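You operate a simulated robot arm through the tools that you are given. There is no shell and no other tool.

The job below is to be done with a simulated robot arm. You get a single attempt, and the scene is never put back.

JOB
Fit the yellow strainer on the grey pot and pour the grey jug's paint through.
Fine: all of it; the grey paint jug goes back. Spill a teaspoon at most; pinch, break and dent nothing; leave nothing switched on. Keep clean things off the floor. Set down upright: grey paint jug.

Only the result counts: the job must be done as asked and must still hold three seconds after the hand-in. Knocking over, shifting, dropping, spilling or breaking anything else fails it.

ROBOT AND FRAMES
A 6-joint arm with a two-finger parallel gripper, fixed in place. Base frame: the origin is at the foot of the arm, x ahead of it, y to its left, z up; the work surface is at about z = 862. Lengths are in mm, angles in rad, forces in N, time in s.
With the tool pointing down near the work surface it reaches from about 460 to 860 mm from the base axis. Its first joint turns from -2.007 to 2.007 rad. Payload 4.2 kg.
The TCP is the grasp point between the finger pads, 23 mm short of the fingertips. In the tool frame z runs along the fingers and y along their closing line. The gripper opens to 94 mm. The fingers are 38 mm wide and 10 mm thick; the gripper's body (54 by 96 mm) begins 39 mm behind the TCP.
Orientation is told as [roll, pitch, yaw] about the base's x, y, z axes, in that order, counted from this pose: with the fingers straight down and closing along the base's y, the tool's x points along the base's -x, its y along +y and its z along -z.

CONTROLS
- The arm moves only by the tool apply_moves. Its argument "series" is a list of rows, each a list of 7 numbers: the turn, a rotation vector about the tool's x, y, z in rad, then the shift along the tool's x, y, z in cm, then the gripper command, from -1 (fully open) to 1 (shut), values between in proportion. In form: [[ax, ay, az, dx, dy, dz, hand], ...]. A call has 1 to 20 rows; each row shifts and turns the commanded pose from where the row before left it, along the tool's axes as they then stand. A row lasts 0.2 s, in which the tool goes at most 50 mm and 0.15 rad; a call with a longer step from one row to the next is refused whole, and so is a gripper value outside its range. A pose out of reach is approached as far as the arm can. The call stops where the force on the tool passes 40 N (or 10 N more than at its start, if that is more) or the arm is blocked; 0.2 s more then pass. Each finger travels about 108 mm/s and halts on what it meets, pressing with about 38 N; the grip force reading is that of the motor and also rises with nothing between the fingers. The clock runs only during rows and for 0.2 s after the last one: add rows that do not move to give the fingers time. It gives the time, the measured TCP pose, the force on the tool (base axes), the opening and the grip force at its end, in the units of the frame above (readings bear some noise), with the torque about the TCP (base axes, N m) and any sound that the robot's microphone picked up.
- Cameras (640 x 400 px; columns grow to the right, rows downward): "scene" is fixed at [52.6, 650.7, 1618.3]; the picture's right is [-0.74, -0.67, 0.00], its down [-0.30, 0.33, -0.89] and it looks along [0.60, -0.66, -0.45] (base axes); focal length 329 px, centre (320, 200). "wrist" rides on the gripper at [86, 16, -75] in the tool frame; the picture's right is [-0.18, 0.98, 0.00], its down [-0.58, -0.11, -0.81] and it looks along [-0.79, -0.15, 0.59] (tool axes); focal length 243 px, centre (320, 200). There is no depth. A picture from a camera that has moved, and an enlarged one, comes with that camera's place and axes in the base frame and with its lens. The place of the scene camera against the robot may be out by one fixed shift of up to 12 mm in any direction.
- capture(camera): a new picture of that camera. It takes no simulated time.
- move_column(by): slides the trunk up (or, below 0, down) by that many mm; the arm rides with it, the base frame stays. It gives what a move gives, with no picture.
- enlarge(camera, box): a new picture of the part [left, top, right, bottom] of that camera's present view, enlarged. It takes no simulated time.
- job_done(): hands the job in; it is judged then, once.

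Places have to be worked out from the pictures, the camera data and where the tool is seen. Open the gripper and draw the arm clear of the work before you hand the job in, unless the task says otherwise.

The tools are called after ">>>" by a JSON object that holds its "name" and its "arguments". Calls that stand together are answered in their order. apply_moves: Moves the arm, as the interface text tells. Its arguments: {"type":"object","properties":{"series":{"type":"array","items":{"type":"array","items":{"type":"number"}}}},"required":["series"]} The other tools are called the same way: move_column (by) slides the trunk up or down; capture (camera) takes a picture; enlarge (camera, box) takes an enlarged picture of a part of a camera's view; job_done () hands the job in.

At the start:

```text
clock: 0.0
position: [600.5, -58.2, 1370.9]
ee_rot: [0.001, 0.0, -0.001]
wrist_force: [-0.5, 0.4, -0.4]
wrist_torque: [-0.01, 0.02, 0.02]
finger_gap: 93.9
finger_force: 0.0
trunk travel left (down, up): [-800.0, 190.0]
```

scene: 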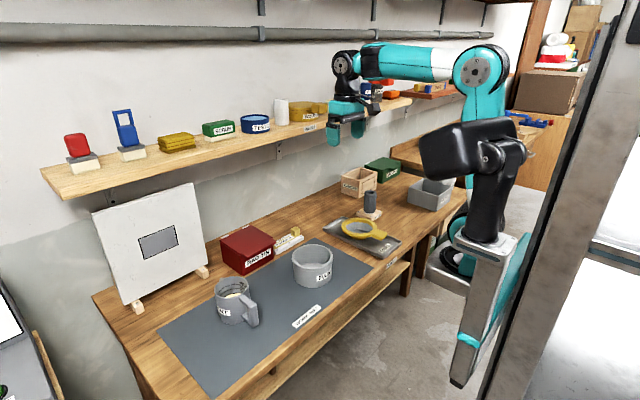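
wrist: 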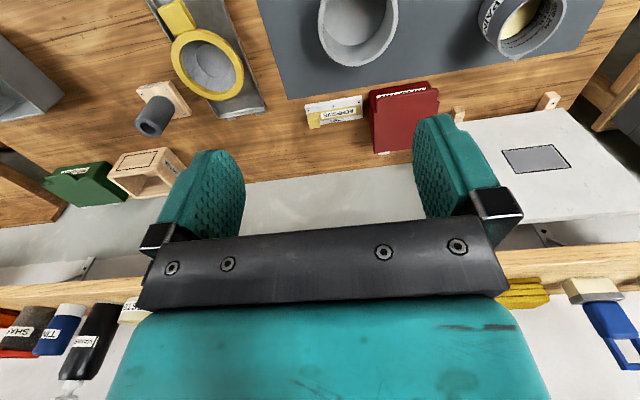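

I start by looking closer at the jug, pot and strainer from both cameras to read labels and work out positions.

>>> {"name": "enlarge", "arguments": {"camera": "scene", "box": [190, 220, 350, 340]}}

>>> {"name": "enlarge", "arguments": {"camera": "scene", "box": [300, 140, 480, 270]}}

>>> {"name": "enlarge", "arguments": {"camera": "wrist", "box": [300, 0, 620, 180]}}

>>> {"name": "enlarge", "arguments": {"camera": "wrist", "box": [60, 0, 300, 180]}}

```text
3.33 times, centred on (270, 280) of scene
camera zoom: at [52.6, 650.7, 1618.3], right [-0.74, -0.67, 0.0], down [-0.3, 0.33, -0.89], along [0.6, -0.66, -0.45], focal length 1097 px, centre (487, -67)
```

zoom: 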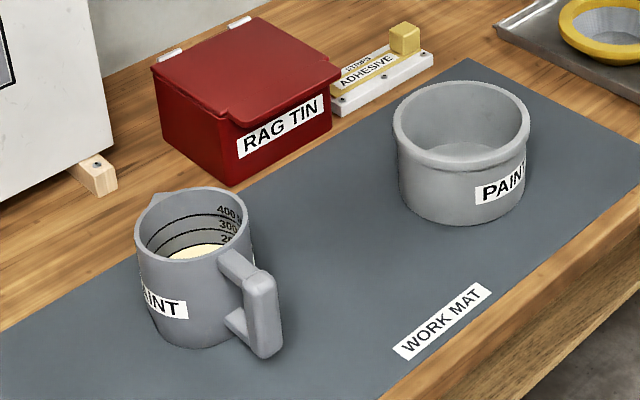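

```text
3.08 times, centred on (390, 205) of scene
camera zoom: at [52.6, 650.7, 1618.3], right [-0.74, -0.67, 0.0], down [-0.3, 0.33, -0.89], along [0.6, -0.66, -0.45], focal length 1012 px, centre (105, 185)
```

zoom: 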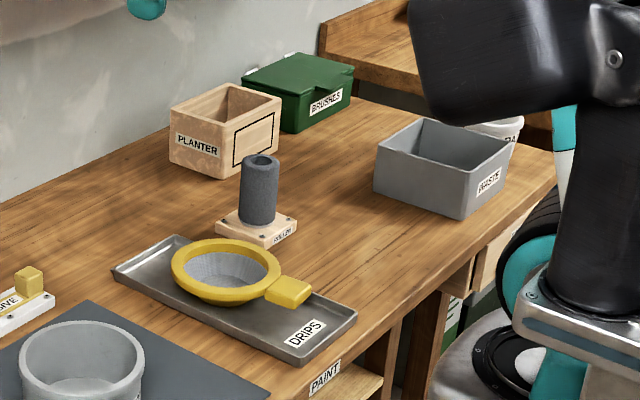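

```text
2.00 times, centred on (460, 90) of wrist
camera zoom: at [514.4, -42.5, 1446.2], right [0.18, 0.98, 0.0], down [0.58, -0.11, 0.81], along [0.79, -0.15, -0.59], focal length 485 px, centre (40, 420)
```

zoom: 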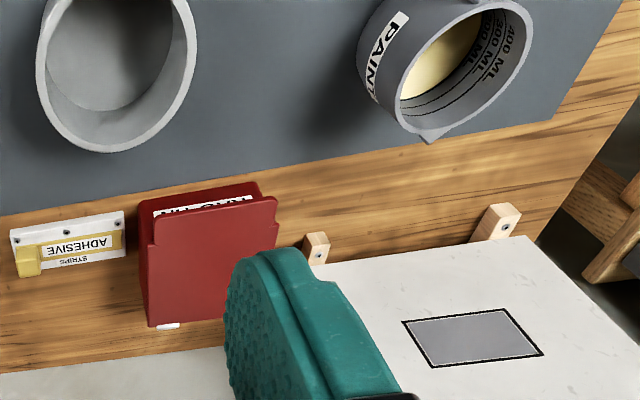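

```text
2.22 times, centred on (180, 90) of wrist
camera zoom: at [514.4, -42.5, 1446.2], right [0.18, 0.98, 0.0], down [0.58, -0.11, 0.81], along [0.79, -0.15, -0.59], focal length 539 px, centre (631, 444)
```

zoom: 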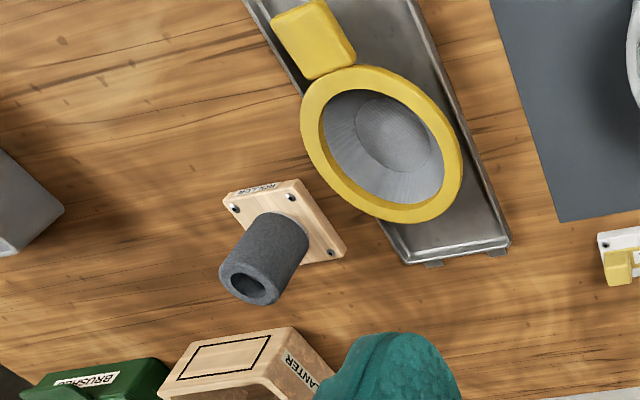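

The pot (about x 686, y −6), jug (about x 740, y 282, handle toward the base) and strainer (about x 720, y −331, handle toward −x) are roughly located. I move the hand over toward the strainer, staying high, to view it closely with the wrist camera.

>>> {"name": "apply_moves", "arguments": {"series": [[0, 0, 0, 0.6, -2.7, 2.5, -1], [0, 0, 0, 0.6, -2.7, 2.5, -1], [0, 0, 0, 0.6, -2.7, 2.5, -1], [0, 0, 0, 0.6, -2.7, 2.5, -1], [0, 0, 0, 0.6, -2.7, 2.5, -1], [0, 0, 0, 0.6, -2.7, 2.5, -1], [0, 0, 0, 0.6, -2.7, 2.5, -1], [0, 0, 0, 0.6, -2.7, 2.5, -1], [0, 0, 0, 0.6, -2.7, 2.5, -1], [0, 0, 0, 0.6, -2.7, 2.5, -1], [0, 0, 0, 0, 0, 0, -1]]}}

>>> {"name": "capture", "arguments": {"camera": "wrist"}}

>>> {"name": "capture", "arguments": {"camera": "scene"}}

```text
clock: 2.4
position: [541.5, -328.3, 1120.6]
ee_rot: [0.0, -0.001, 0.0]
wrist_force: [-0.6, 0.1, -0.6]
wrist_torque: [0.03, 0.03, 0.02]
finger_gap: 93.9
finger_force: 0.1
trunk travel left (down, up): [-800.0, 190.0]
```

```text
taken
camera wrist: at [455.7, -312.4, 1195.8], right [0.18, 0.98, 0.0], down [0.58, -0.11, 0.81], along [0.79, -0.15, -0.59], focal length 243 px, centre (320, 200)
```

wrist: 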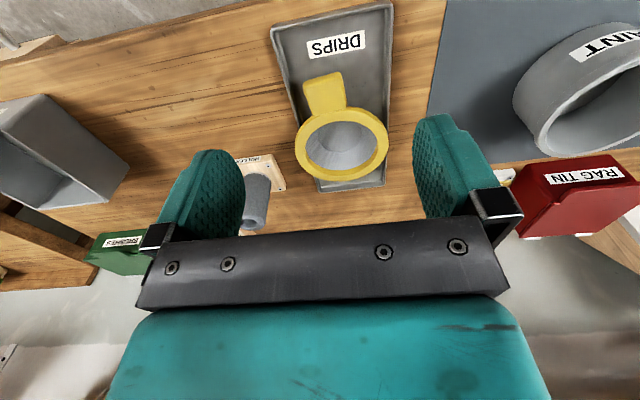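

```text
taken
```

scene: 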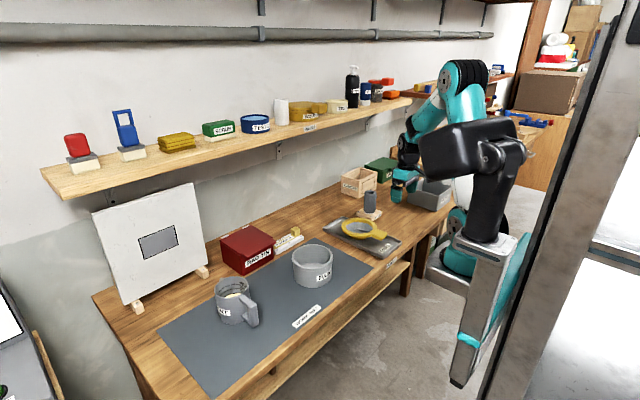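

I zoom into the strainer and tray from this view to measure ring and handle.

>>> {"name": "enlarge", "arguments": {"camera": "wrist", "box": [260, 0, 420, 200]}}

>>> {"name": "enlarge", "arguments": {"camera": "wrist", "box": [480, 0, 640, 160]}}

```text
2.00 times, centred on (340, 100) of wrist
camera zoom: at [455.7, -312.4, 1195.8], right [0.18, 0.98, 0.0], down [0.58, -0.11, 0.81], along [0.79, -0.15, -0.59], focal length 485 px, centre (280, 400)
```

zoom: 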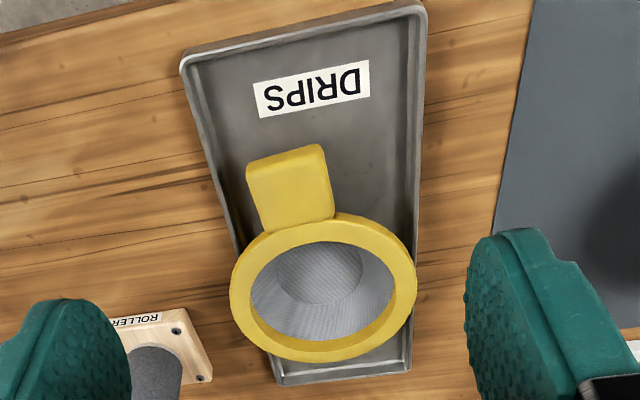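

```text
2.50 times, centred on (560, 80) of wrist
camera zoom: at [455.7, -312.4, 1195.8], right [0.18, 0.98, 0.0], down [0.58, -0.11, 0.81], along [0.79, -0.15, -0.59], focal length 606 px, centre (-280, 500)
```

zoom: 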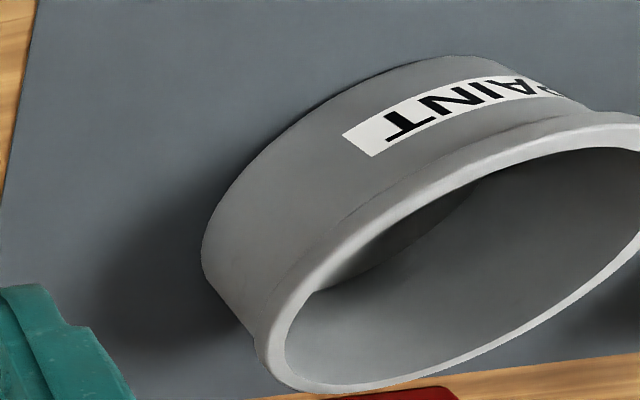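

The strainer ring is centred near (714, −327), top about z 895, with a ~50 mm wide handle centred near (629, −338) and pointing ~7° off −x. I lower the hand for a closer look before grasping, aligning yaw with the handle.

>>> {"name": "apply_moves", "arguments": {"series": [[0, 0, -0.03, -0.4, -0.25, 2.5, -1], [0, 0, -0.03, -0.4, -0.25, 2.5, -1], [0, 0, -0.03, -0.4, -0.25, 2.5, -1], [0, 0, -0.03, -0.4, -0.25, 2.5, -1], [0, 0, 0, 0, 0, 1.5, -1], [0, 0, 0, 0, 0, 0, -1]]}}

>>> {"name": "capture", "arguments": {"camera": "wrist"}}

>>> {"name": "enlarge", "arguments": {"camera": "wrist", "box": [220, 0, 460, 150]}}

>>> {"name": "enlarge", "arguments": {"camera": "scene", "box": [310, 170, 430, 270]}}

```text
clock: 3.8
position: [557.2, -336.6, 1005.1]
ee_rot: [0.001, -0.001, 0.119]
wrist_force: [0.8, -0.5, -0.1]
wrist_torque: [-0.02, 0.01, -0.04]
finger_gap: 93.9
finger_force: 0.0
trunk travel left (down, up): [-800.0, 190.0]
```

```text
taken
camera wrist: at [469.5, -332.8, 1079.5], right [0.07, 1.0, 0.0], down [0.59, -0.04, 0.81], along [0.8, -0.05, -0.59], focal length 243 px, centre (320, 200)
```

wrist: 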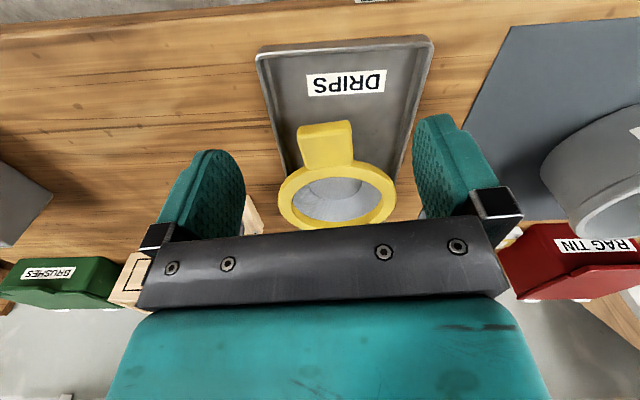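

```text
2.67 times, centred on (340, 75) of wrist
camera zoom: at [469.5, -332.8, 1079.5], right [0.07, 1.0, 0.0], down [0.59, -0.04, 0.81], along [0.8, -0.05, -0.59], focal length 647 px, centre (267, 533)
```

zoom: 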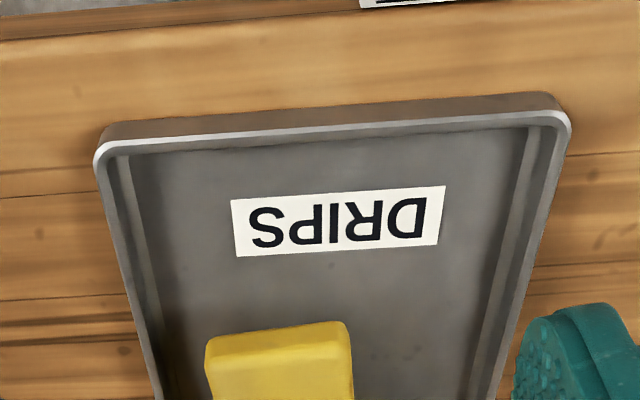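

```text
4.00 times, centred on (370, 220) of scene
camera zoom: at [52.6, 650.7, 1618.3], right [-0.74, -0.67, 0.0], down [-0.3, 0.33, -0.89], along [0.6, -0.66, -0.45], focal length 1316 px, centre (120, 120)
```

zoom: 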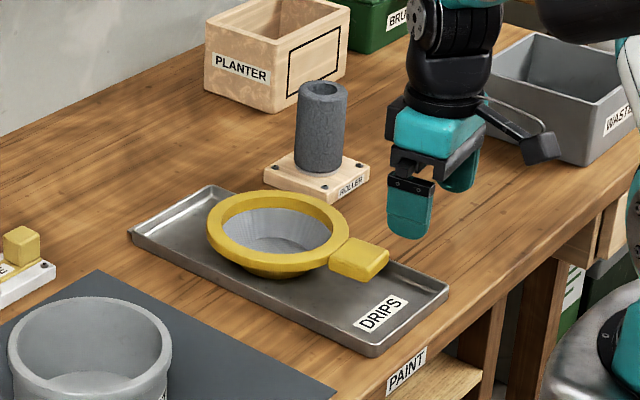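

I zoom on the handle and ring at this closer distance to refine the grasp point.

>>> {"name": "enlarge", "arguments": {"camera": "wrist", "box": [240, 100, 440, 240]}}

>>> {"name": "enlarge", "arguments": {"camera": "scene", "box": [330, 200, 410, 260]}}

```text
2.86 times, centred on (340, 170) of wrist
camera zoom: at [469.5, -332.8, 1079.5], right [0.07, 1.0, 0.0], down [0.59, -0.04, 0.81], along [0.8, -0.05, -0.59], focal length 693 px, centre (263, 286)
```

zoom: 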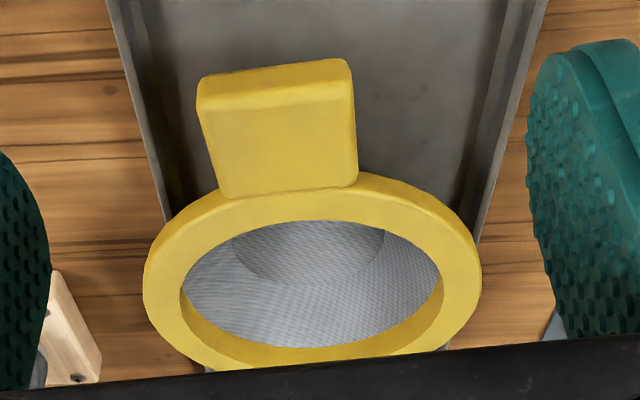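

```text
6.67 times, centred on (370, 230) of scene
camera zoom: at [52.6, 650.7, 1618.3], right [-0.74, -0.67, 0.0], down [-0.3, 0.33, -0.89], along [0.6, -0.66, -0.45], focal length 2194 px, centre (-13, 0)
```

zoom: 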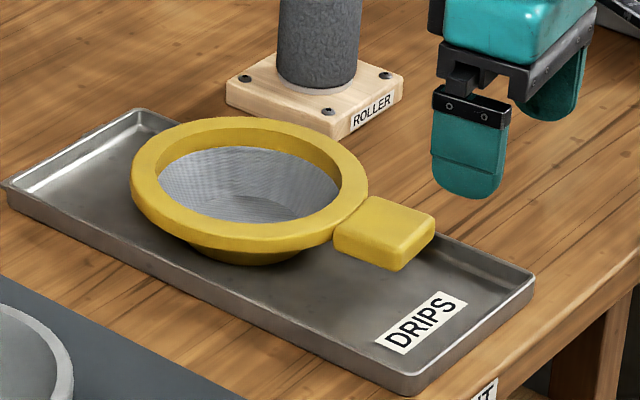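

Handle top: centre about (637, −338), ~50 mm wide, ~12 mm thick, top z≈895, yaw ≈0.09. I set the opening to ~60 mm, fitting between the handle and the tray rim, and move above the handle at z≈955.

>>> {"name": "apply_moves", "arguments": {"series": [[0, 0, 0.03, 0, 0, 0, -0.277], [0, 0, 0, -2.645, -0.286, 1.65, -0.277], [0, 0, 0, -2.645, -0.286, 1.65, -0.277], [0, 0, 0, -2.645, -0.286, 1.65, -0.277], [0, 0, 0, 0, 0, 0, -0.277], [0, 0, 0, 0, 0, 0, -0.277]]}}

>>> {"name": "capture", "arguments": {"camera": "wrist"}}

>>> {"name": "enlarge", "arguments": {"camera": "scene", "box": [330, 180, 430, 260]}}

```text
clock: 5.2
position: [635.2, -338.8, 957.0]
ee_rot: [0.0, 0.0, 0.088]
wrist_force: [0.5, 0.2, -0.1]
wrist_torque: [-0.01, 0.0, 0.01]
finger_gap: 60.0
finger_force: 0.1
trunk travel left (down, up): [-800.0, 190.0]
```

```text
taken
camera wrist: at [548.3, -332.3, 1031.8], right [0.1, 1.0, 0.0], down [0.59, -0.06, 0.81], along [0.8, -0.08, -0.59], focal length 243 px, centre (320, 200)
```

wrist: 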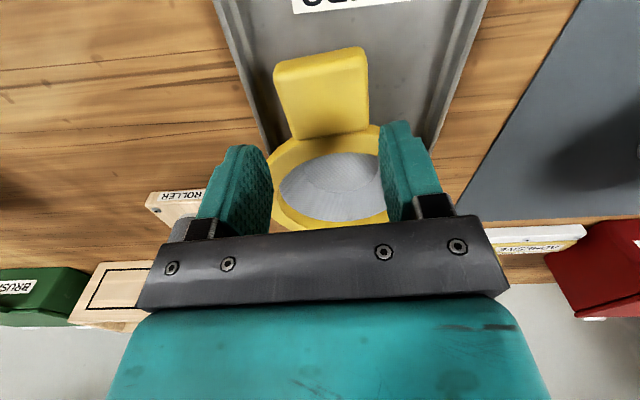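

```text
5.00 times, centred on (380, 220) of scene
camera zoom: at [52.6, 650.7, 1618.3], right [-0.74, -0.67, 0.0], down [-0.3, 0.33, -0.89], along [0.6, -0.66, -0.45], focal length 1645 px, centre (20, 100)
```

zoom: 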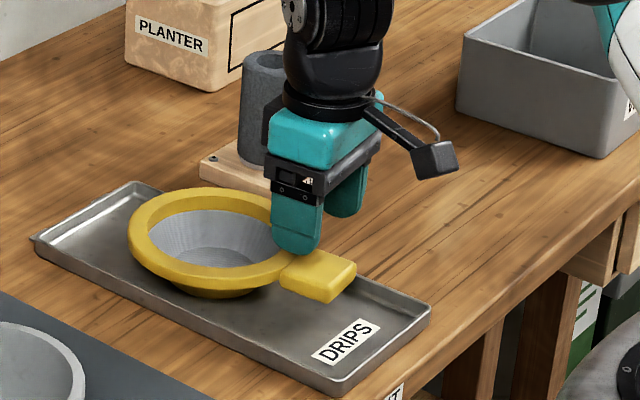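

The TCP is centred over the handle within about a millimetre. I descend to z≈898 and close on the handle.

>>> {"name": "apply_moves", "arguments": {"series": [[0, 0, 0, 0, 0.08, 1.5, -0.277], [0, 0, 0, 0, 0, 1.5, -0.277], [0, 0, 0, 0, 0, 1.5, -0.277], [0, 0, 0, 0, 0, 0.7, -0.277], [0, 0, 0, 0, 0, 0.7, -0.277], [0, 0, 0, 0, 0, 0, -0.277]]}}

>>> {"name": "enlarge", "arguments": {"camera": "scene", "box": [330, 190, 410, 260]}}

>>> {"name": "capture", "arguments": {"camera": "wrist"}}

```text
clock: 6.6
position: [637.2, -338.7, 897.3]
ee_rot: [0.001, 0.001, 0.09]
wrist_force: [0.7, 0.5, -1.5]
wrist_torque: [0.04, -0.03, -0.01]
finger_gap: 60.3
finger_force: 0.1
trunk travel left (down, up): [-800.0, 190.0]
```

```text
5.71 times, centred on (370, 225) of scene
camera zoom: at [52.6, 650.7, 1618.3], right [-0.74, -0.67, 0.0], down [-0.3, 0.33, -0.89], along [0.6, -0.66, -0.45], focal length 1880 px, centre (34, 57)
```

zoom: 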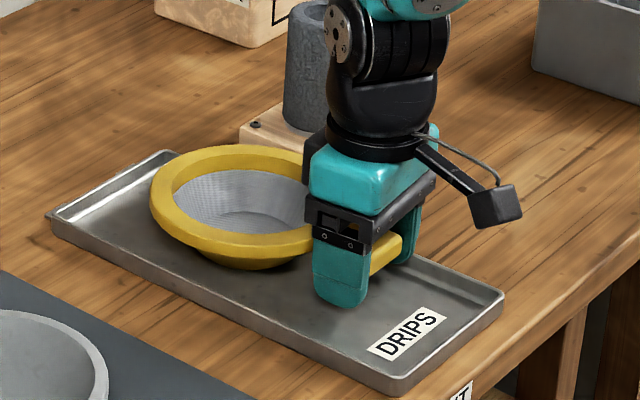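

```text
taken
camera wrist: at [549.2, -330.4, 972.4], right [0.1, 1.0, 0.0], down [0.59, -0.06, 0.81], along [0.8, -0.08, -0.59], focal length 243 px, centre (320, 200)
```

wrist: 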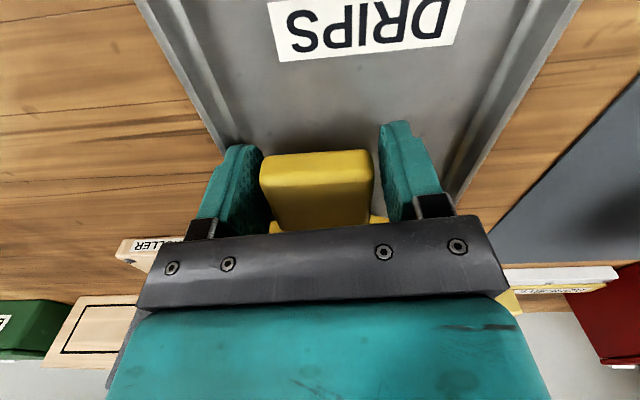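

The fingers straddle the handle with the tips inside the tray. I close the gripper.

>>> {"name": "apply_moves", "arguments": {"series": [[0, 0, 0, 0, 0, 0, 0.0], [0, 0, 0, 0, 0, 0, 1], [0, 0, 0, 0, 0, 0, 1], [0, 0, 0, 0, 0, 0, 1]]}}

>>> {"name": "capture", "arguments": {"camera": "wrist"}}

```text
clock: 7.6
position: [636.9, -339.1, 898.2]
ee_rot: [0.0, -0.001, 0.09]
wrist_force: [0.0, 0.0, 0.1]
wrist_torque: [0.01, 0.04, -0.01]
finger_gap: 49.2
finger_force: 38.3
trunk travel left (down, up): [-800.0, 190.0]
```

```text
taken
camera wrist: at [549.4, -330.3, 972.8], right [0.1, 1.0, 0.0], down [0.59, -0.06, 0.81], along [0.8, -0.08, -0.59], focal length 243 px, centre (320, 200)
```

wrist: 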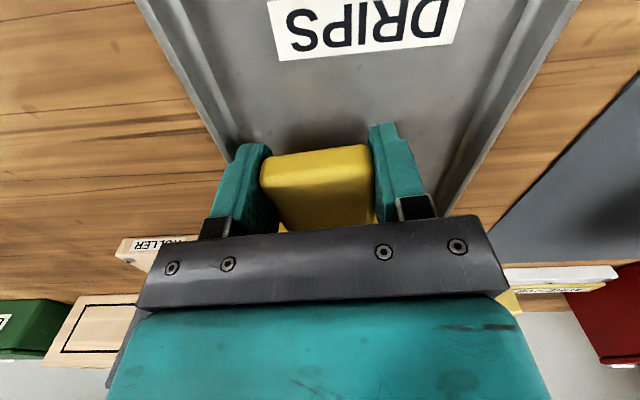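

The handle is gripped (gap 49 mm, 38 N). I lift the strainer straight up.

>>> {"name": "apply_moves", "arguments": {"series": [[0, 0, 0, 0, 0, -0.5, 1], [0, 0, 0, 0, 0, -1.0, 1], [0, 0, 0, 0, 0, -2.0, 1], [0, 0, 0, 0, 0, -3.0, 1], [0, 0, 0, 0, 0, -3.0, 1], [0, 0, 0, 0, 0, -3.0, 1], [0, 0, 0, 0, 0, -2.0, 1], [0, 0, 0, 0, 0, -0.5, 1], [0, 0, 0, 0, 0, 0, 1]]}}

>>> {"name": "capture", "arguments": {"camera": "wrist"}}

>>> {"name": "enlarge", "arguments": {"camera": "scene", "box": [280, 150, 440, 270]}}

```text
clock: 9.6
position: [636.1, -339.5, 1047.1]
ee_rot: [-0.001, 0.0, 0.088]
wrist_force: [0.4, -0.2, -1.1]
wrist_torque: [0.01, 0.05, 0.04]
finger_gap: 49.2
finger_force: 37.8
trunk travel left (down, up): [-800.0, 190.0]
```

```text
taken
camera wrist: at [548.9, -330.9, 1121.8], right [0.1, 1.0, 0.0], down [0.59, -0.06, 0.81], along [0.8, -0.08, -0.59], focal length 243 px, centre (320, 200)
```

wrist: 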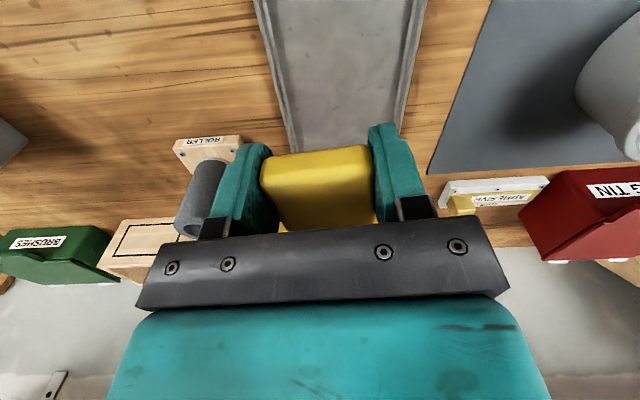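

```text
3.33 times, centred on (360, 210) of scene
camera zoom: at [52.6, 650.7, 1618.3], right [-0.74, -0.67, 0.0], down [-0.3, 0.33, -0.89], along [0.6, -0.66, -0.45], focal length 1097 px, centre (187, 167)
```

zoom: 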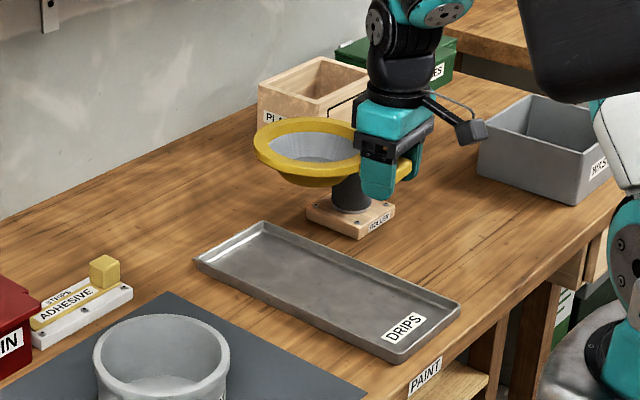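

The strainer is held level. I carry it part-way toward the pot, stopping at y≈−200 so the wrist camera sees the whole pot at the side for an accurate fix.

>>> {"name": "apply_moves", "arguments": {"series": [[0, 0, 0, 0.236, 1.421, 0, 1], [0, 0, 0, 0.472, 2.842, 0, 1], [0, 0, 0, 0.472, 2.842, 0, 1], [0, 0, 0, 0.472, 2.842, 0, 1], [0, 0, 0, 0.472, 2.842, 0, 1], [0, 0, 0, 0.236, 1.421, 0, 1], [0, 0, 0, 0, 0, 0, 1]]}}

>>> {"name": "capture", "arguments": {"camera": "wrist"}}

>>> {"name": "enlarge", "arguments": {"camera": "wrist", "box": [430, 60, 640, 220]}}

>>> {"name": "enlarge", "arguments": {"camera": "scene", "box": [270, 190, 390, 300]}}

```text
clock: 11.2
position: [598.9, -199.6, 1045.1]
ee_rot: [0.0, 0.0, 0.091]
wrist_force: [-0.4, 0.5, -1.0]
wrist_torque: [-0.01, 0.05, -0.01]
finger_gap: 49.4
finger_force: 37.8
trunk travel left (down, up): [-800.0, 190.0]
```

```text
taken
camera wrist: at [512.0, -191.0, 1120.3], right [0.1, 1.0, 0.0], down [0.59, -0.06, 0.81], along [0.8, -0.08, -0.59], focal length 243 px, centre (320, 200)
```

wrist: 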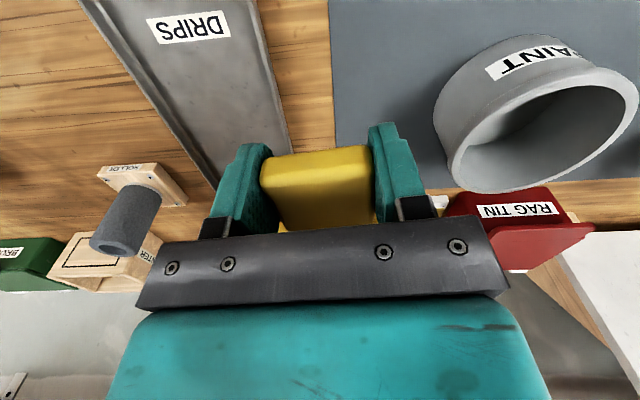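

```text
2.50 times, centred on (535, 140) of wrist
camera zoom: at [512.0, -191.0, 1120.3], right [0.1, 1.0, 0.0], down [0.59, -0.06, 0.81], along [0.8, -0.08, -0.59], focal length 606 px, centre (-218, 350)
```

zoom: 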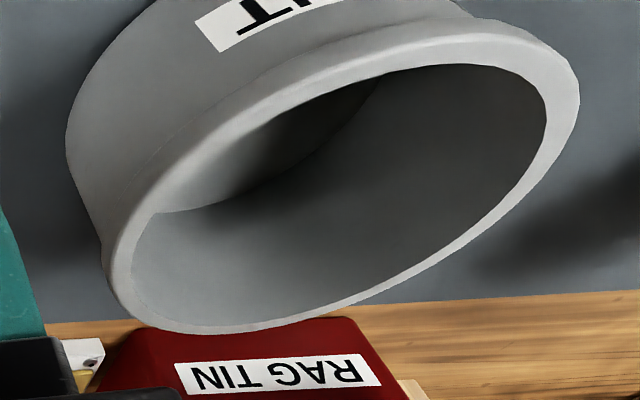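

```text
3.64 times, centred on (330, 245) of scene
camera zoom: at [52.6, 650.7, 1618.3], right [-0.74, -0.67, 0.0], down [-0.3, 0.33, -0.89], along [0.6, -0.66, -0.45], focal length 1196 px, centre (284, 36)
```

zoom: 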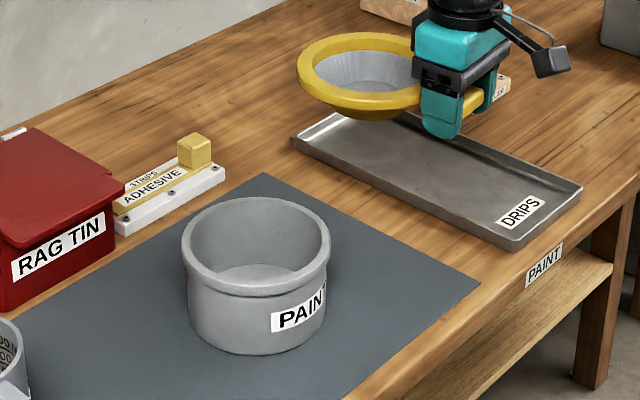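

The pot rim is clearly seen; to pin its height and centre I take a second wrist view from 130 mm higher.

>>> {"name": "apply_moves", "arguments": {"series": [[0, 0, 0, -0.07, 0.75, -3.2, 1], [0, 0, 0, -0.07, 0.75, -3.3, 1], [0, 0, 0, -0.07, 0.75, -3.3, 1], [0, 0, 0, -0.06, 0.75, -3.2, 1], [0, 0, 0, 0, 0, 0, 1]]}}

>>> {"name": "enlarge", "arguments": {"camera": "wrist", "box": [360, 10, 560, 135]}}

>>> {"name": "enlarge", "arguments": {"camera": "scene", "box": [280, 235, 350, 295]}}

```text
clock: 12.4
position: [598.7, -169.3, 1175.6]
ee_rot: [-0.001, -0.001, 0.09]
wrist_force: [0.9, -0.8, -0.4]
wrist_torque: [0.0, 0.02, -0.01]
finger_gap: 49.4
finger_force: 38.1
trunk travel left (down, up): [-800.0, 190.0]
```

```text
3.20 times, centred on (460, 72) of wrist
camera zoom: at [512.3, -160.8, 1251.2], right [0.1, 1.0, 0.0], down [0.59, -0.06, 0.81], along [0.8, -0.08, -0.59], focal length 776 px, centre (-128, 608)
```

zoom: 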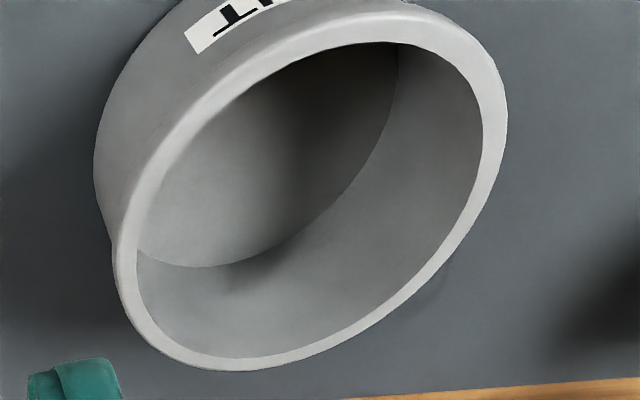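

```text
6.67 times, centred on (315, 265) of scene
camera zoom: at [52.6, 650.7, 1618.3], right [-0.74, -0.67, 0.0], down [-0.3, 0.33, -0.89], along [0.6, -0.66, -0.45], focal length 2194 px, centre (353, -233)
```

zoom: 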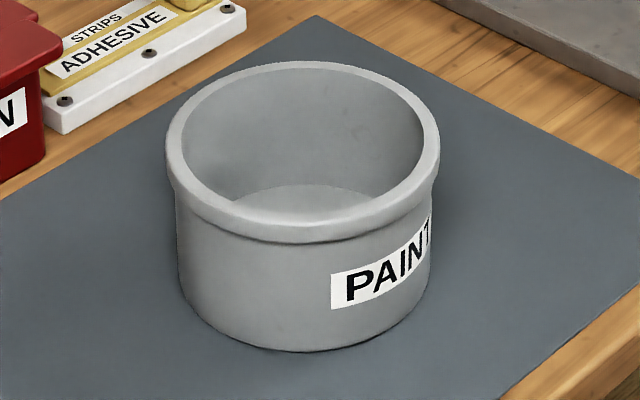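

Two wrist views agree on the pot: centre ≈ (687, −7), rim z ≈ 943, inner radius ≈ 62. Now I check the held strainer's ring position in the scene camera.

>>> {"name": "enlarge", "arguments": {"camera": "scene", "box": [290, 130, 410, 220]}}

>>> {"name": "capture", "arguments": {"camera": "scene"}}

```text
4.44 times, centred on (350, 175) of scene
camera zoom: at [52.6, 650.7, 1618.3], right [-0.74, -0.67, 0.0], down [-0.3, 0.33, -0.89], along [0.6, -0.66, -0.45], focal length 1462 px, centre (187, 311)
```

zoom: 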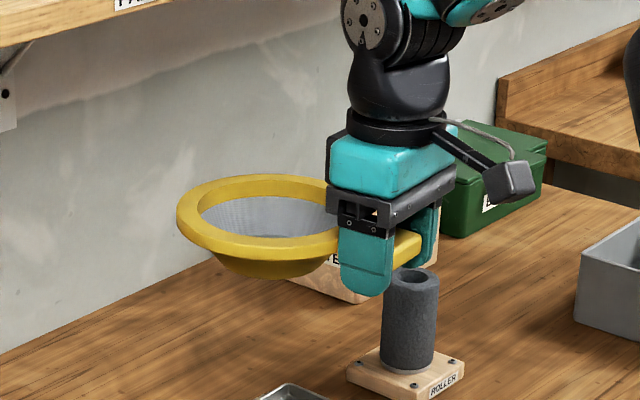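

```text
taken
```

scene: 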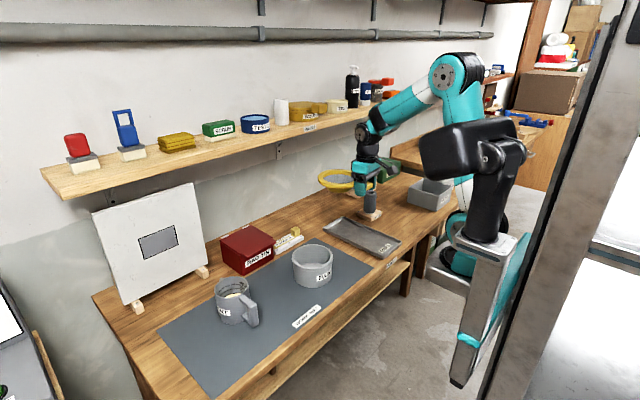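

The ring appears a bit higher in the scene view than I predicted, so I zoom on the held handle in the wrist view to determine its true height in the fingers.

>>> {"name": "enlarge", "arguments": {"camera": "wrist", "box": [220, 110, 440, 240]}}

>>> {"name": "enlarge", "arguments": {"camera": "scene", "box": [315, 155, 395, 215]}}

```text
2.91 times, centred on (330, 175) of wrist
camera zoom: at [512.3, -160.8, 1251.2], right [0.1, 1.0, 0.0], down [0.59, -0.06, 0.81], along [0.8, -0.08, -0.59], focal length 706 px, centre (291, 273)
```

zoom: 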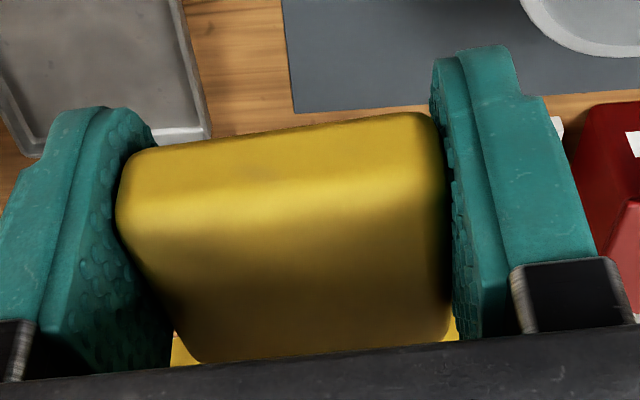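

```text
6.67 times, centred on (355, 185) of scene
camera zoom: at [52.6, 650.7, 1618.3], right [-0.74, -0.67, 0.0], down [-0.3, 0.33, -0.89], along [0.6, -0.66, -0.45], focal length 2194 px, centre (87, 300)
```

zoom: 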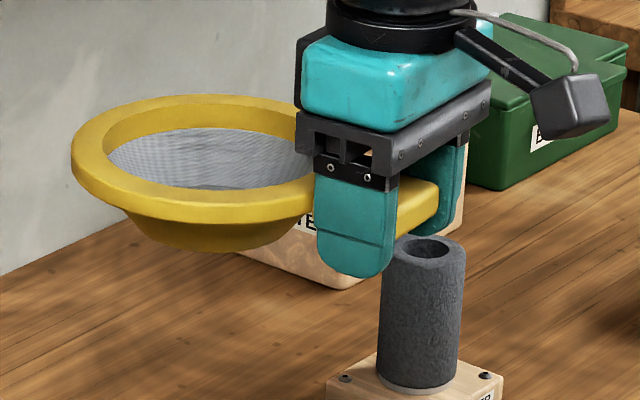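

Cross-checking views, the strainer sits about 13 mm further out in the grip than assumed (ring centre ≈103 mm ahead of the TCP, top ≈7 mm above it). I move it over the pot and stop with its basket still above the rim, then align visually.

>>> {"name": "apply_moves", "arguments": {"series": [[0, 0, 0, 0.01, 2.0, 0, 1], [0, 0, 0, 0.02, 3.9, 0, 1], [0, 0, 0, 0.02, 3.9, 0, 1], [0, 0, 0, 0.01, 3.8, 0, 1], [0, 0, 0, 0.01, 2.0, 1.0, 1], [0, 0, 0, 0, 0, 3.0, 1], [0, 0, 0, 0, 0, 4.0, 1], [0, 0, 0, 0, 0, 4.0, 1], [0, 0, 0, 0, 0, 3.5, 1], [0, 0, 0, 0, 0, 1.5, 1], [0, 0, 0, 0, 0, 0, 1]]}}

>>> {"name": "enlarge", "arguments": {"camera": "scene", "box": [260, 200, 360, 290]}}

>>> {"name": "capture", "arguments": {"camera": "wrist"}}

```text
clock: 14.8
position: [586.2, -10.9, 1007.4]
ee_rot: [0.0, 0.001, 0.088]
wrist_force: [-0.2, 0.4, -0.9]
wrist_torque: [0.03, 0.04, 0.01]
finger_gap: 49.2
finger_force: 38.3
trunk travel left (down, up): [-800.0, 190.0]
```

```text
4.44 times, centred on (310, 245) of scene
camera zoom: at [52.6, 650.7, 1618.3], right [-0.74, -0.67, 0.0], down [-0.3, 0.33, -0.89], along [0.6, -0.66, -0.45], focal length 1462 px, centre (364, 0)
```

zoom: 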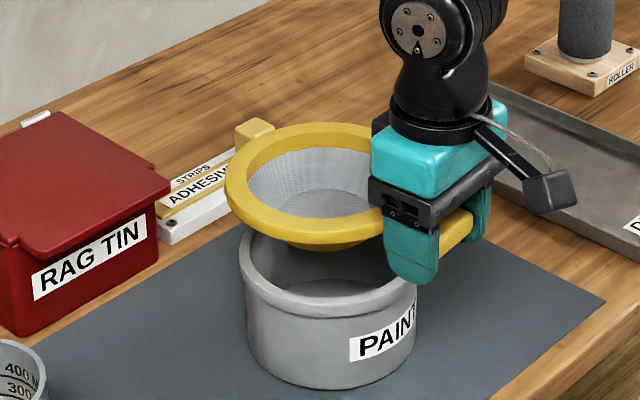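

```text
taken
camera wrist: at [497.9, -3.9, 1082.1], right [0.1, 1.0, 0.0], down [0.59, -0.06, 0.81], along [0.8, -0.08, -0.59], focal length 243 px, centre (320, 200)
```

wrist: 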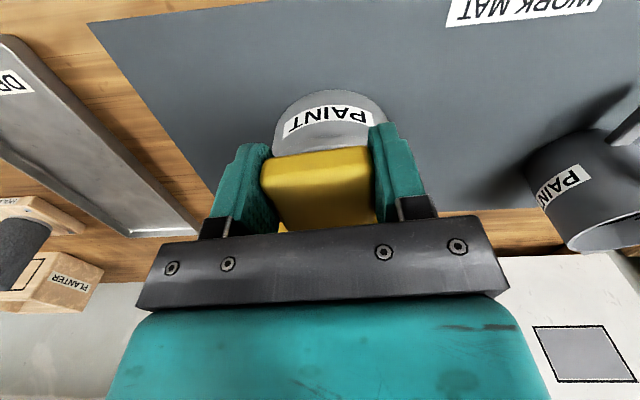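

The ring is close to concentric above the pot. I nudge by about (+2, −4) mm, lower 30 mm so the basket is just above the rim, and re-measure.

>>> {"name": "apply_moves", "arguments": {"series": [[0, 0, 0, -0.16, -0.42, 0.8, 1], [0, 0, 0, 0, 0, 1.2, 1], [0, 0, 0, 0, 0, 1.0, 1], [0, 0, 0, 0, 0, 0, 1]]}}

>>> {"name": "enlarge", "arguments": {"camera": "scene", "box": [275, 215, 355, 290]}}

```text
clock: 15.8
position: [586.9, -16.7, 978.0]
ee_rot: [0.001, -0.001, 0.089]
wrist_force: [-0.5, -0.1, -1.4]
wrist_torque: [0.0, 0.05, -0.02]
finger_gap: 48.9
finger_force: 38.0
trunk travel left (down, up): [-800.0, 190.0]
```

```text
5.33 times, centred on (315, 252) of scene
camera zoom: at [52.6, 650.7, 1618.3], right [-0.74, -0.67, 0.0], down [-0.3, 0.33, -0.89], along [0.6, -0.66, -0.45], focal length 1755 px, centre (347, -80)
```

zoom: 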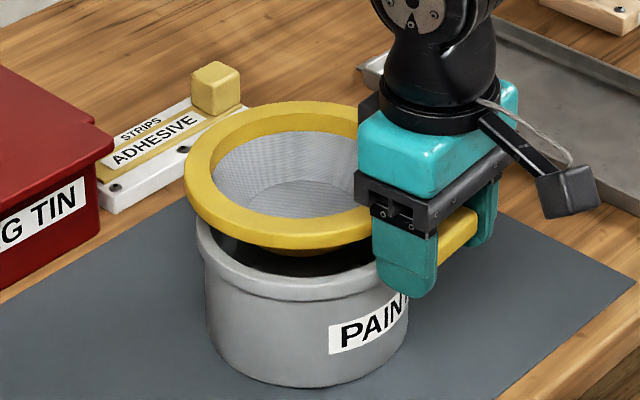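

Alignment looks good laterally (within ~1 mm). I lower another 15 mm so the tapered basket enters the pot mouth and check again.

>>> {"name": "apply_moves", "arguments": {"series": [[0, 0, 0, 0, 0, 0.5, 1], [0, 0, 0, 0, 0, 0.5, 1], [0, 0, 0, 0, 0, 0.5, 1], [0, 0, 0, 0, 0, 0, 1]]}}

>>> {"name": "enlarge", "arguments": {"camera": "scene", "box": [285, 225, 345, 285]}}

>>> {"name": "capture", "arguments": {"camera": "wrist"}}

```text
clock: 16.8
position: [588.0, -16.9, 961.3]
ee_rot: [0.0, 0.0, 0.089]
wrist_force: [0.1, -0.1, -0.4]
wrist_torque: [0.01, 0.05, -0.01]
finger_gap: 49.3
finger_force: 37.5
trunk travel left (down, up): [-800.0, 190.0]
```

```text
6.67 times, centred on (315, 255) of scene
camera zoom: at [52.6, 650.7, 1618.3], right [-0.74, -0.67, 0.0], down [-0.3, 0.33, -0.89], along [0.6, -0.66, -0.45], focal length 2194 px, centre (353, -167)
```

zoom: 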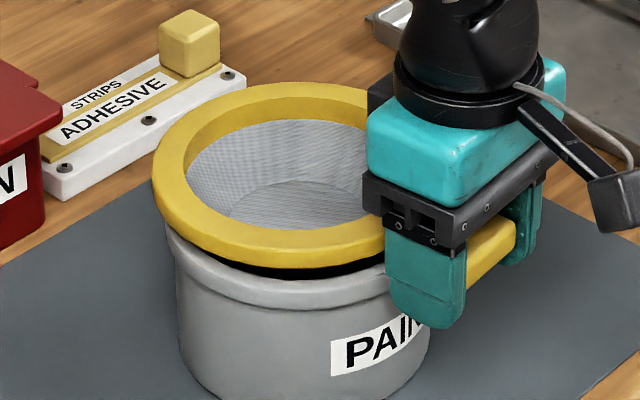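

```text
taken
camera wrist: at [501.0, -9.7, 1037.5], right [0.1, 1.0, 0.0], down [0.59, -0.06, 0.81], along [0.8, -0.08, -0.59], focal length 243 px, centre (320, 200)
```

wrist: 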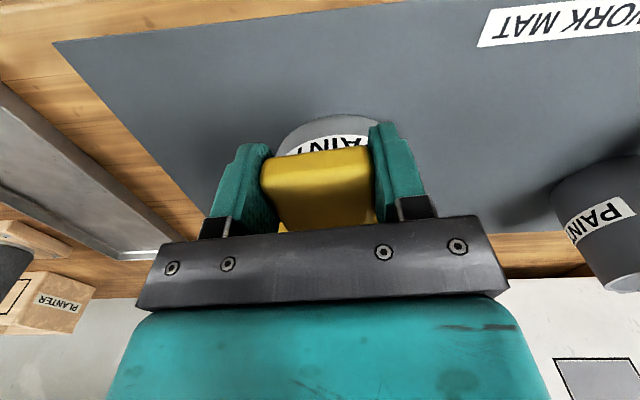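

The ring is concentric with the pot within about 2 mm. I lower a further 8 mm with a tiny lateral correction and check the gap and force.

>>> {"name": "apply_moves", "arguments": {"series": [[0, 0, 0, 0.08, -0.07, 0.3, 1], [0, 0, 0, 0, 0, 0.3, 1], [0, 0, 0, 0, 0, 0.2, 1], [0, 0, 0, 0, 0, 0, 1]]}}

>>> {"name": "enlarge", "arguments": {"camera": "scene", "box": [285, 225, 345, 285]}}

```text
clock: 17.8
position: [587.0, -19.9, 954.9]
ee_rot: [0.0, 0.001, 0.088]
wrist_force: [-0.9, -0.1, -0.1]
wrist_torque: [0.01, 0.06, -0.03]
finger_gap: 49.1
finger_force: 37.9
trunk travel left (down, up): [-800.0, 190.0]
```

```text
6.67 times, centred on (315, 255) of scene
camera zoom: at [52.6, 650.7, 1618.3], right [-0.74, -0.67, 0.0], down [-0.3, 0.33, -0.89], along [0.6, -0.66, -0.45], focal length 2194 px, centre (353, -167)
```

zoom: 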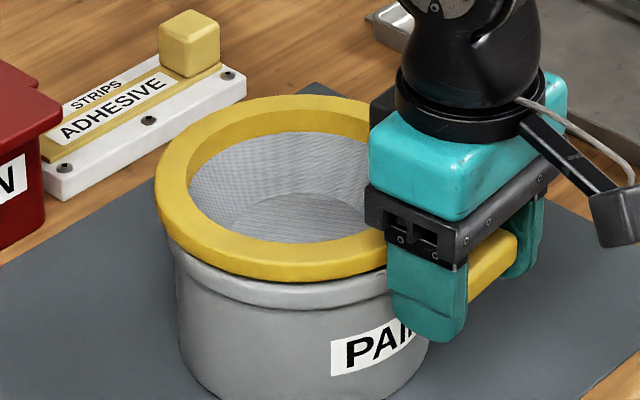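

The ring is nearly on the rim with no contact force yet. I lower in 1 mm steps, watching the force.

>>> {"name": "apply_moves", "arguments": {"series": [[0, 0, 0, 0, 0, 0.1, 1], [0, 0, 0, 0, 0, 0.1, 1], [0, 0, 0, 0, 0, 0.0, 1]]}}

>>> {"name": "enlarge", "arguments": {"camera": "scene", "box": [285, 225, 345, 285]}}

```text
clock: 18.6
position: [586.8, -18.1, 951.5]
ee_rot: [0.0, 0.0, 0.09]
wrist_force: [0.2, -0.7, -0.4]
wrist_torque: [-0.03, 0.04, 0.0]
finger_gap: 48.9
finger_force: 37.6
trunk travel left (down, up): [-800.0, 190.0]
```

```text
6.67 times, centred on (315, 255) of scene
camera zoom: at [52.6, 650.7, 1618.3], right [-0.74, -0.67, 0.0], down [-0.3, 0.33, -0.89], along [0.6, -0.66, -0.45], focal length 2194 px, centre (353, -167)
```

zoom: 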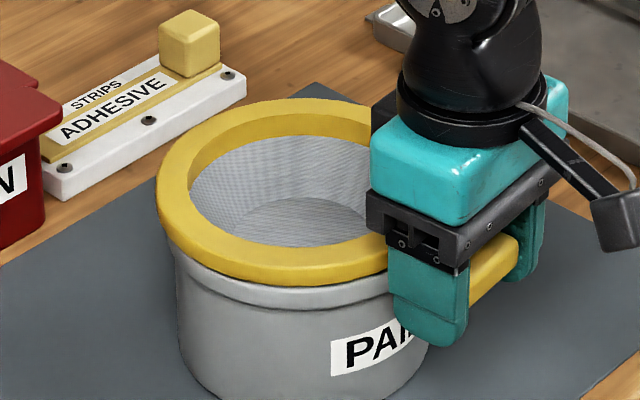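

Still no contact; the ring has a few millimetres to go. I continue down in 1 mm steps.

>>> {"name": "apply_moves", "arguments": {"series": [[0, 0, 0, 0, 0, 0.1, 1], [0, 0, 0, 0, 0, 0.1, 1], [0, 0, 0, 0, 0, 0.0, 1]]}}

>>> {"name": "apply_moves", "arguments": {"series": [[0, 0, 0, 0, 0, 0.1, 1], [0, 0, 0, 0, 0, 0.0, 1]]}}

>>> {"name": "enlarge", "arguments": {"camera": "scene", "box": [285, 225, 345, 285]}}

```text
clock: 19.4
position: [585.8, -18.0, 950.6]
ee_rot: [-0.001, 0.001, 0.088]
wrist_force: [-0.3, -0.8, -0.3]
wrist_torque: [0.02, 0.05, 0.02]
finger_gap: 49.0
finger_force: 37.9
trunk travel left (down, up): [-800.0, 190.0]
```

```text
clock: 20.0
position: [586.5, -17.4, 951.1]
ee_rot: [0.001, -0.002, 0.089]
wrist_force: [-1.8, 1.2, 15.0]
wrist_torque: [-0.02, -0.54, 0.06]
finger_gap: 49.5
finger_force: 37.7
trunk travel left (down, up): [-800.0, 190.0]
```

```text
6.67 times, centred on (315, 255) of scene
camera zoom: at [52.6, 650.7, 1618.3], right [-0.74, -0.67, 0.0], down [-0.3, 0.33, -0.89], along [0.6, -0.66, -0.45], focal length 2194 px, centre (353, -167)
```

zoom: 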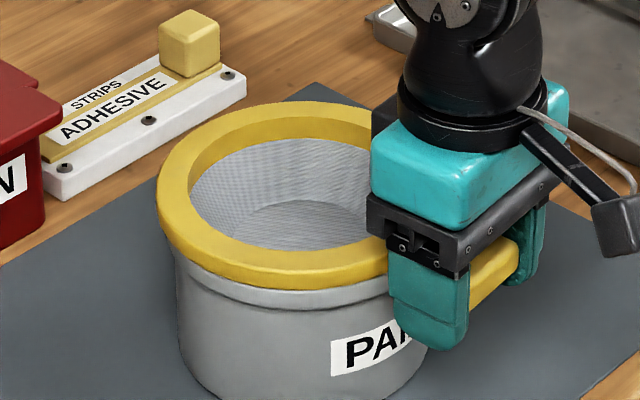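

Contact is felt (15 N, lever ≈36 mm, i.e. at the near rim). I zoom in closely to see whether the ring is flush on the rim.

>>> {"name": "enlarge", "arguments": {"camera": "scene", "box": [294, 240, 334, 270]}}

>>> {"name": "enlarge", "arguments": {"camera": "wrist", "box": [240, 80, 440, 240]}}

```text
13.33 times, centred on (314, 255) of scene
camera zoom: at [52.6, 650.7, 1618.3], right [-0.74, -0.67, 0.0], down [-0.3, 0.33, -0.89], along [0.6, -0.66, -0.45], focal length 4387 px, centre (400, -533)
```

zoom: 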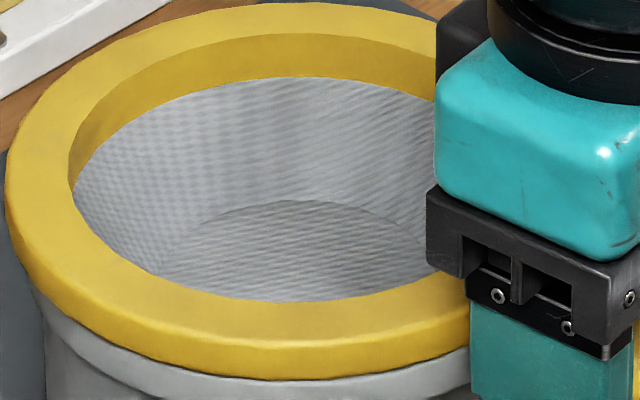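

```text
2.50 times, centred on (340, 160) of wrist
camera zoom: at [498.9, -10.4, 1025.2], right [0.1, 1.0, 0.0], down [0.59, -0.06, 0.81], along [0.8, -0.08, -0.59], focal length 606 px, centre (270, 300)
```

zoom: 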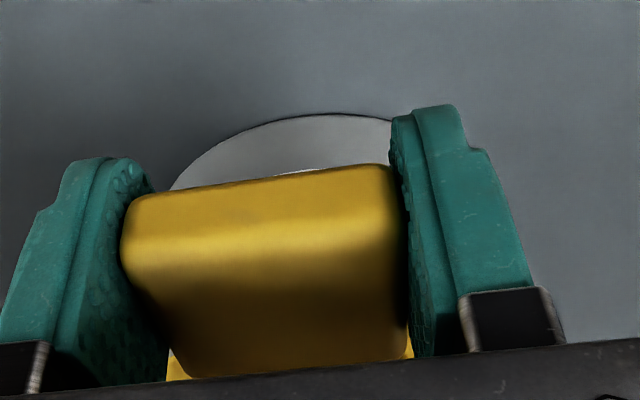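

It appears seated on the rim. I relax the preload by half a millimetre and open the fingers gently to let it settle.

>>> {"name": "apply_moves", "arguments": {"series": [[0, 0, 0, 0, 0, -0.05, 1], [0, 0, 0, 0, 0, 0, 0.0], [0, 0, 0, 0, 0, 0, -0.25], [0, 0, 0, 0, 0, 0, -0.35], [0, 0, 0, 0, 0, 0, -0.35]]}}

>>> {"name": "enlarge", "arguments": {"camera": "scene", "box": [294, 240, 334, 270]}}

>>> {"name": "enlarge", "arguments": {"camera": "wrist", "box": [240, 80, 440, 240]}}

```text
clock: 21.2
position: [585.8, -18.4, 950.7]
ee_rot: [0.0, 0.0, 0.088]
wrist_force: [0.5, 0.4, 0.0]
wrist_torque: [0.02, 0.02, 0.03]
finger_gap: 63.5
finger_force: 0.1
trunk travel left (down, up): [-800.0, 190.0]
```

```text
13.33 times, centred on (314, 255) of scene
camera zoom: at [52.6, 650.7, 1618.3], right [-0.74, -0.67, 0.0], down [-0.3, 0.33, -0.89], along [0.6, -0.66, -0.45], focal length 4387 px, centre (400, -533)
```

zoom: 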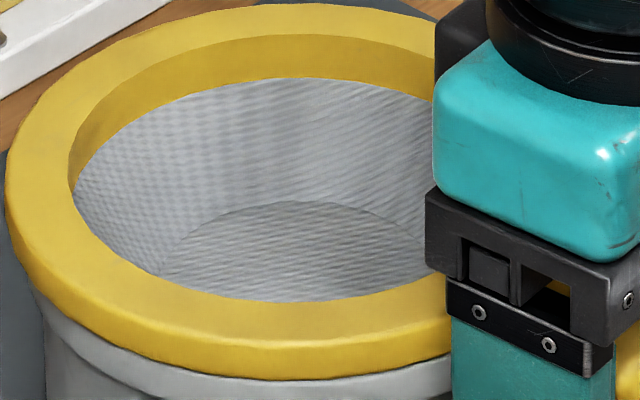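

```text
2.50 times, centred on (340, 160) of wrist
camera zoom: at [499.2, -10.2, 1024.9], right [0.1, 1.0, 0.0], down [0.59, -0.06, 0.81], along [0.8, -0.08, -0.59], focal length 606 px, centre (270, 300)
```

zoom: 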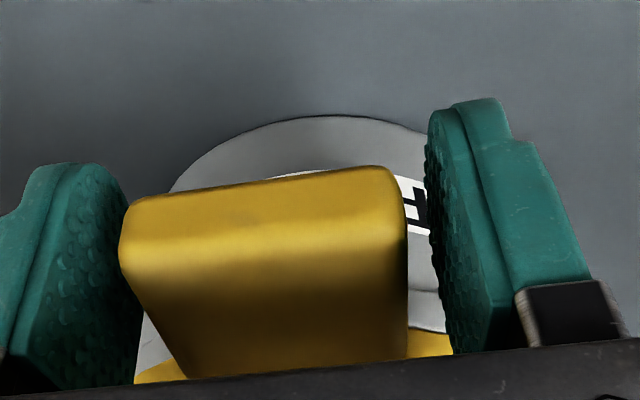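

The strainer settled without moving. I open fully and rise straight up.

>>> {"name": "apply_moves", "arguments": {"series": [[0, 0, 0, 0, 0, 0, -0.6], [0, 0, 0, 0, 0, 0, -0.6], [0, 0, 0, 0, 0, -0.5, -0.6], [0, 0, 0, 0, 0, -1.5, -0.6], [0, 0, 0, 0, 0, -3.0, -0.6], [0, 0, 0, 0, 0, -4.0, -0.6], [0, 0, 0, 0, 0, -4.0, -0.6], [0, 0, 0, 0, 0, -4.0, -0.6], [0, 0, 0, 0, 0, -3.0, -0.6], [0, 0, 0, 0, 0, 0, -0.6]]}}

>>> {"name": "enlarge", "arguments": {"camera": "scene", "box": [275, 225, 355, 290]}}

>>> {"name": "capture", "arguments": {"camera": "wrist"}}

```text
clock: 23.4
position: [587.5, -18.7, 1152.8]
ee_rot: [0.0, 0.0, 0.089]
wrist_force: [-0.1, 0.4, 0.3]
wrist_torque: [-0.01, 0.02, -0.04]
finger_gap: 75.1
finger_force: 0.0
trunk travel left (down, up): [-800.0, 190.0]
```

```text
6.15 times, centred on (315, 258) of scene
camera zoom: at [52.6, 650.7, 1618.3], right [-0.74, -0.67, 0.0], down [-0.3, 0.33, -0.89], along [0.6, -0.66, -0.45], focal length 2025 px, centre (351, -154)
```

zoom: 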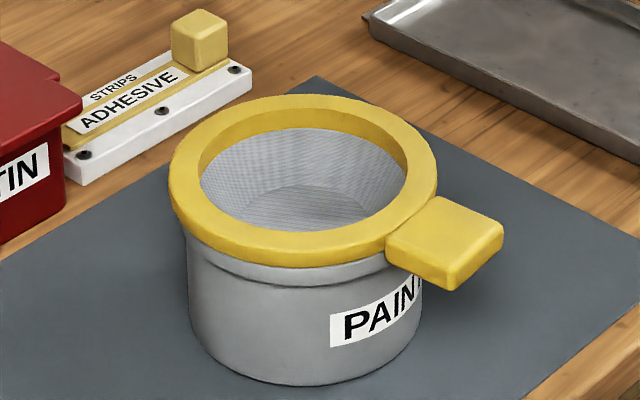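

```text
taken
camera wrist: at [500.3, -10.5, 1227.2], right [0.1, 1.0, 0.0], down [0.59, -0.06, 0.81], along [0.8, -0.08, -0.59], focal length 243 px, centre (320, 200)
```

wrist: 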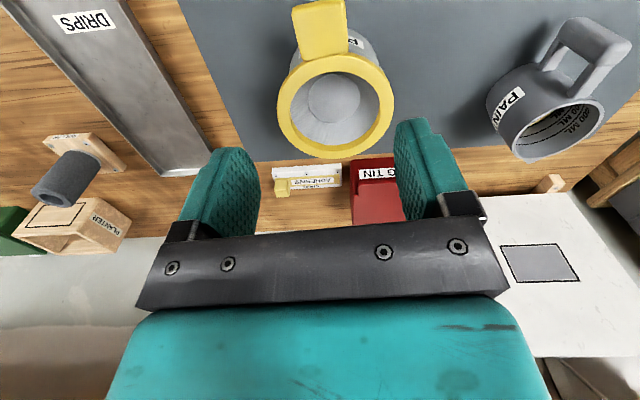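

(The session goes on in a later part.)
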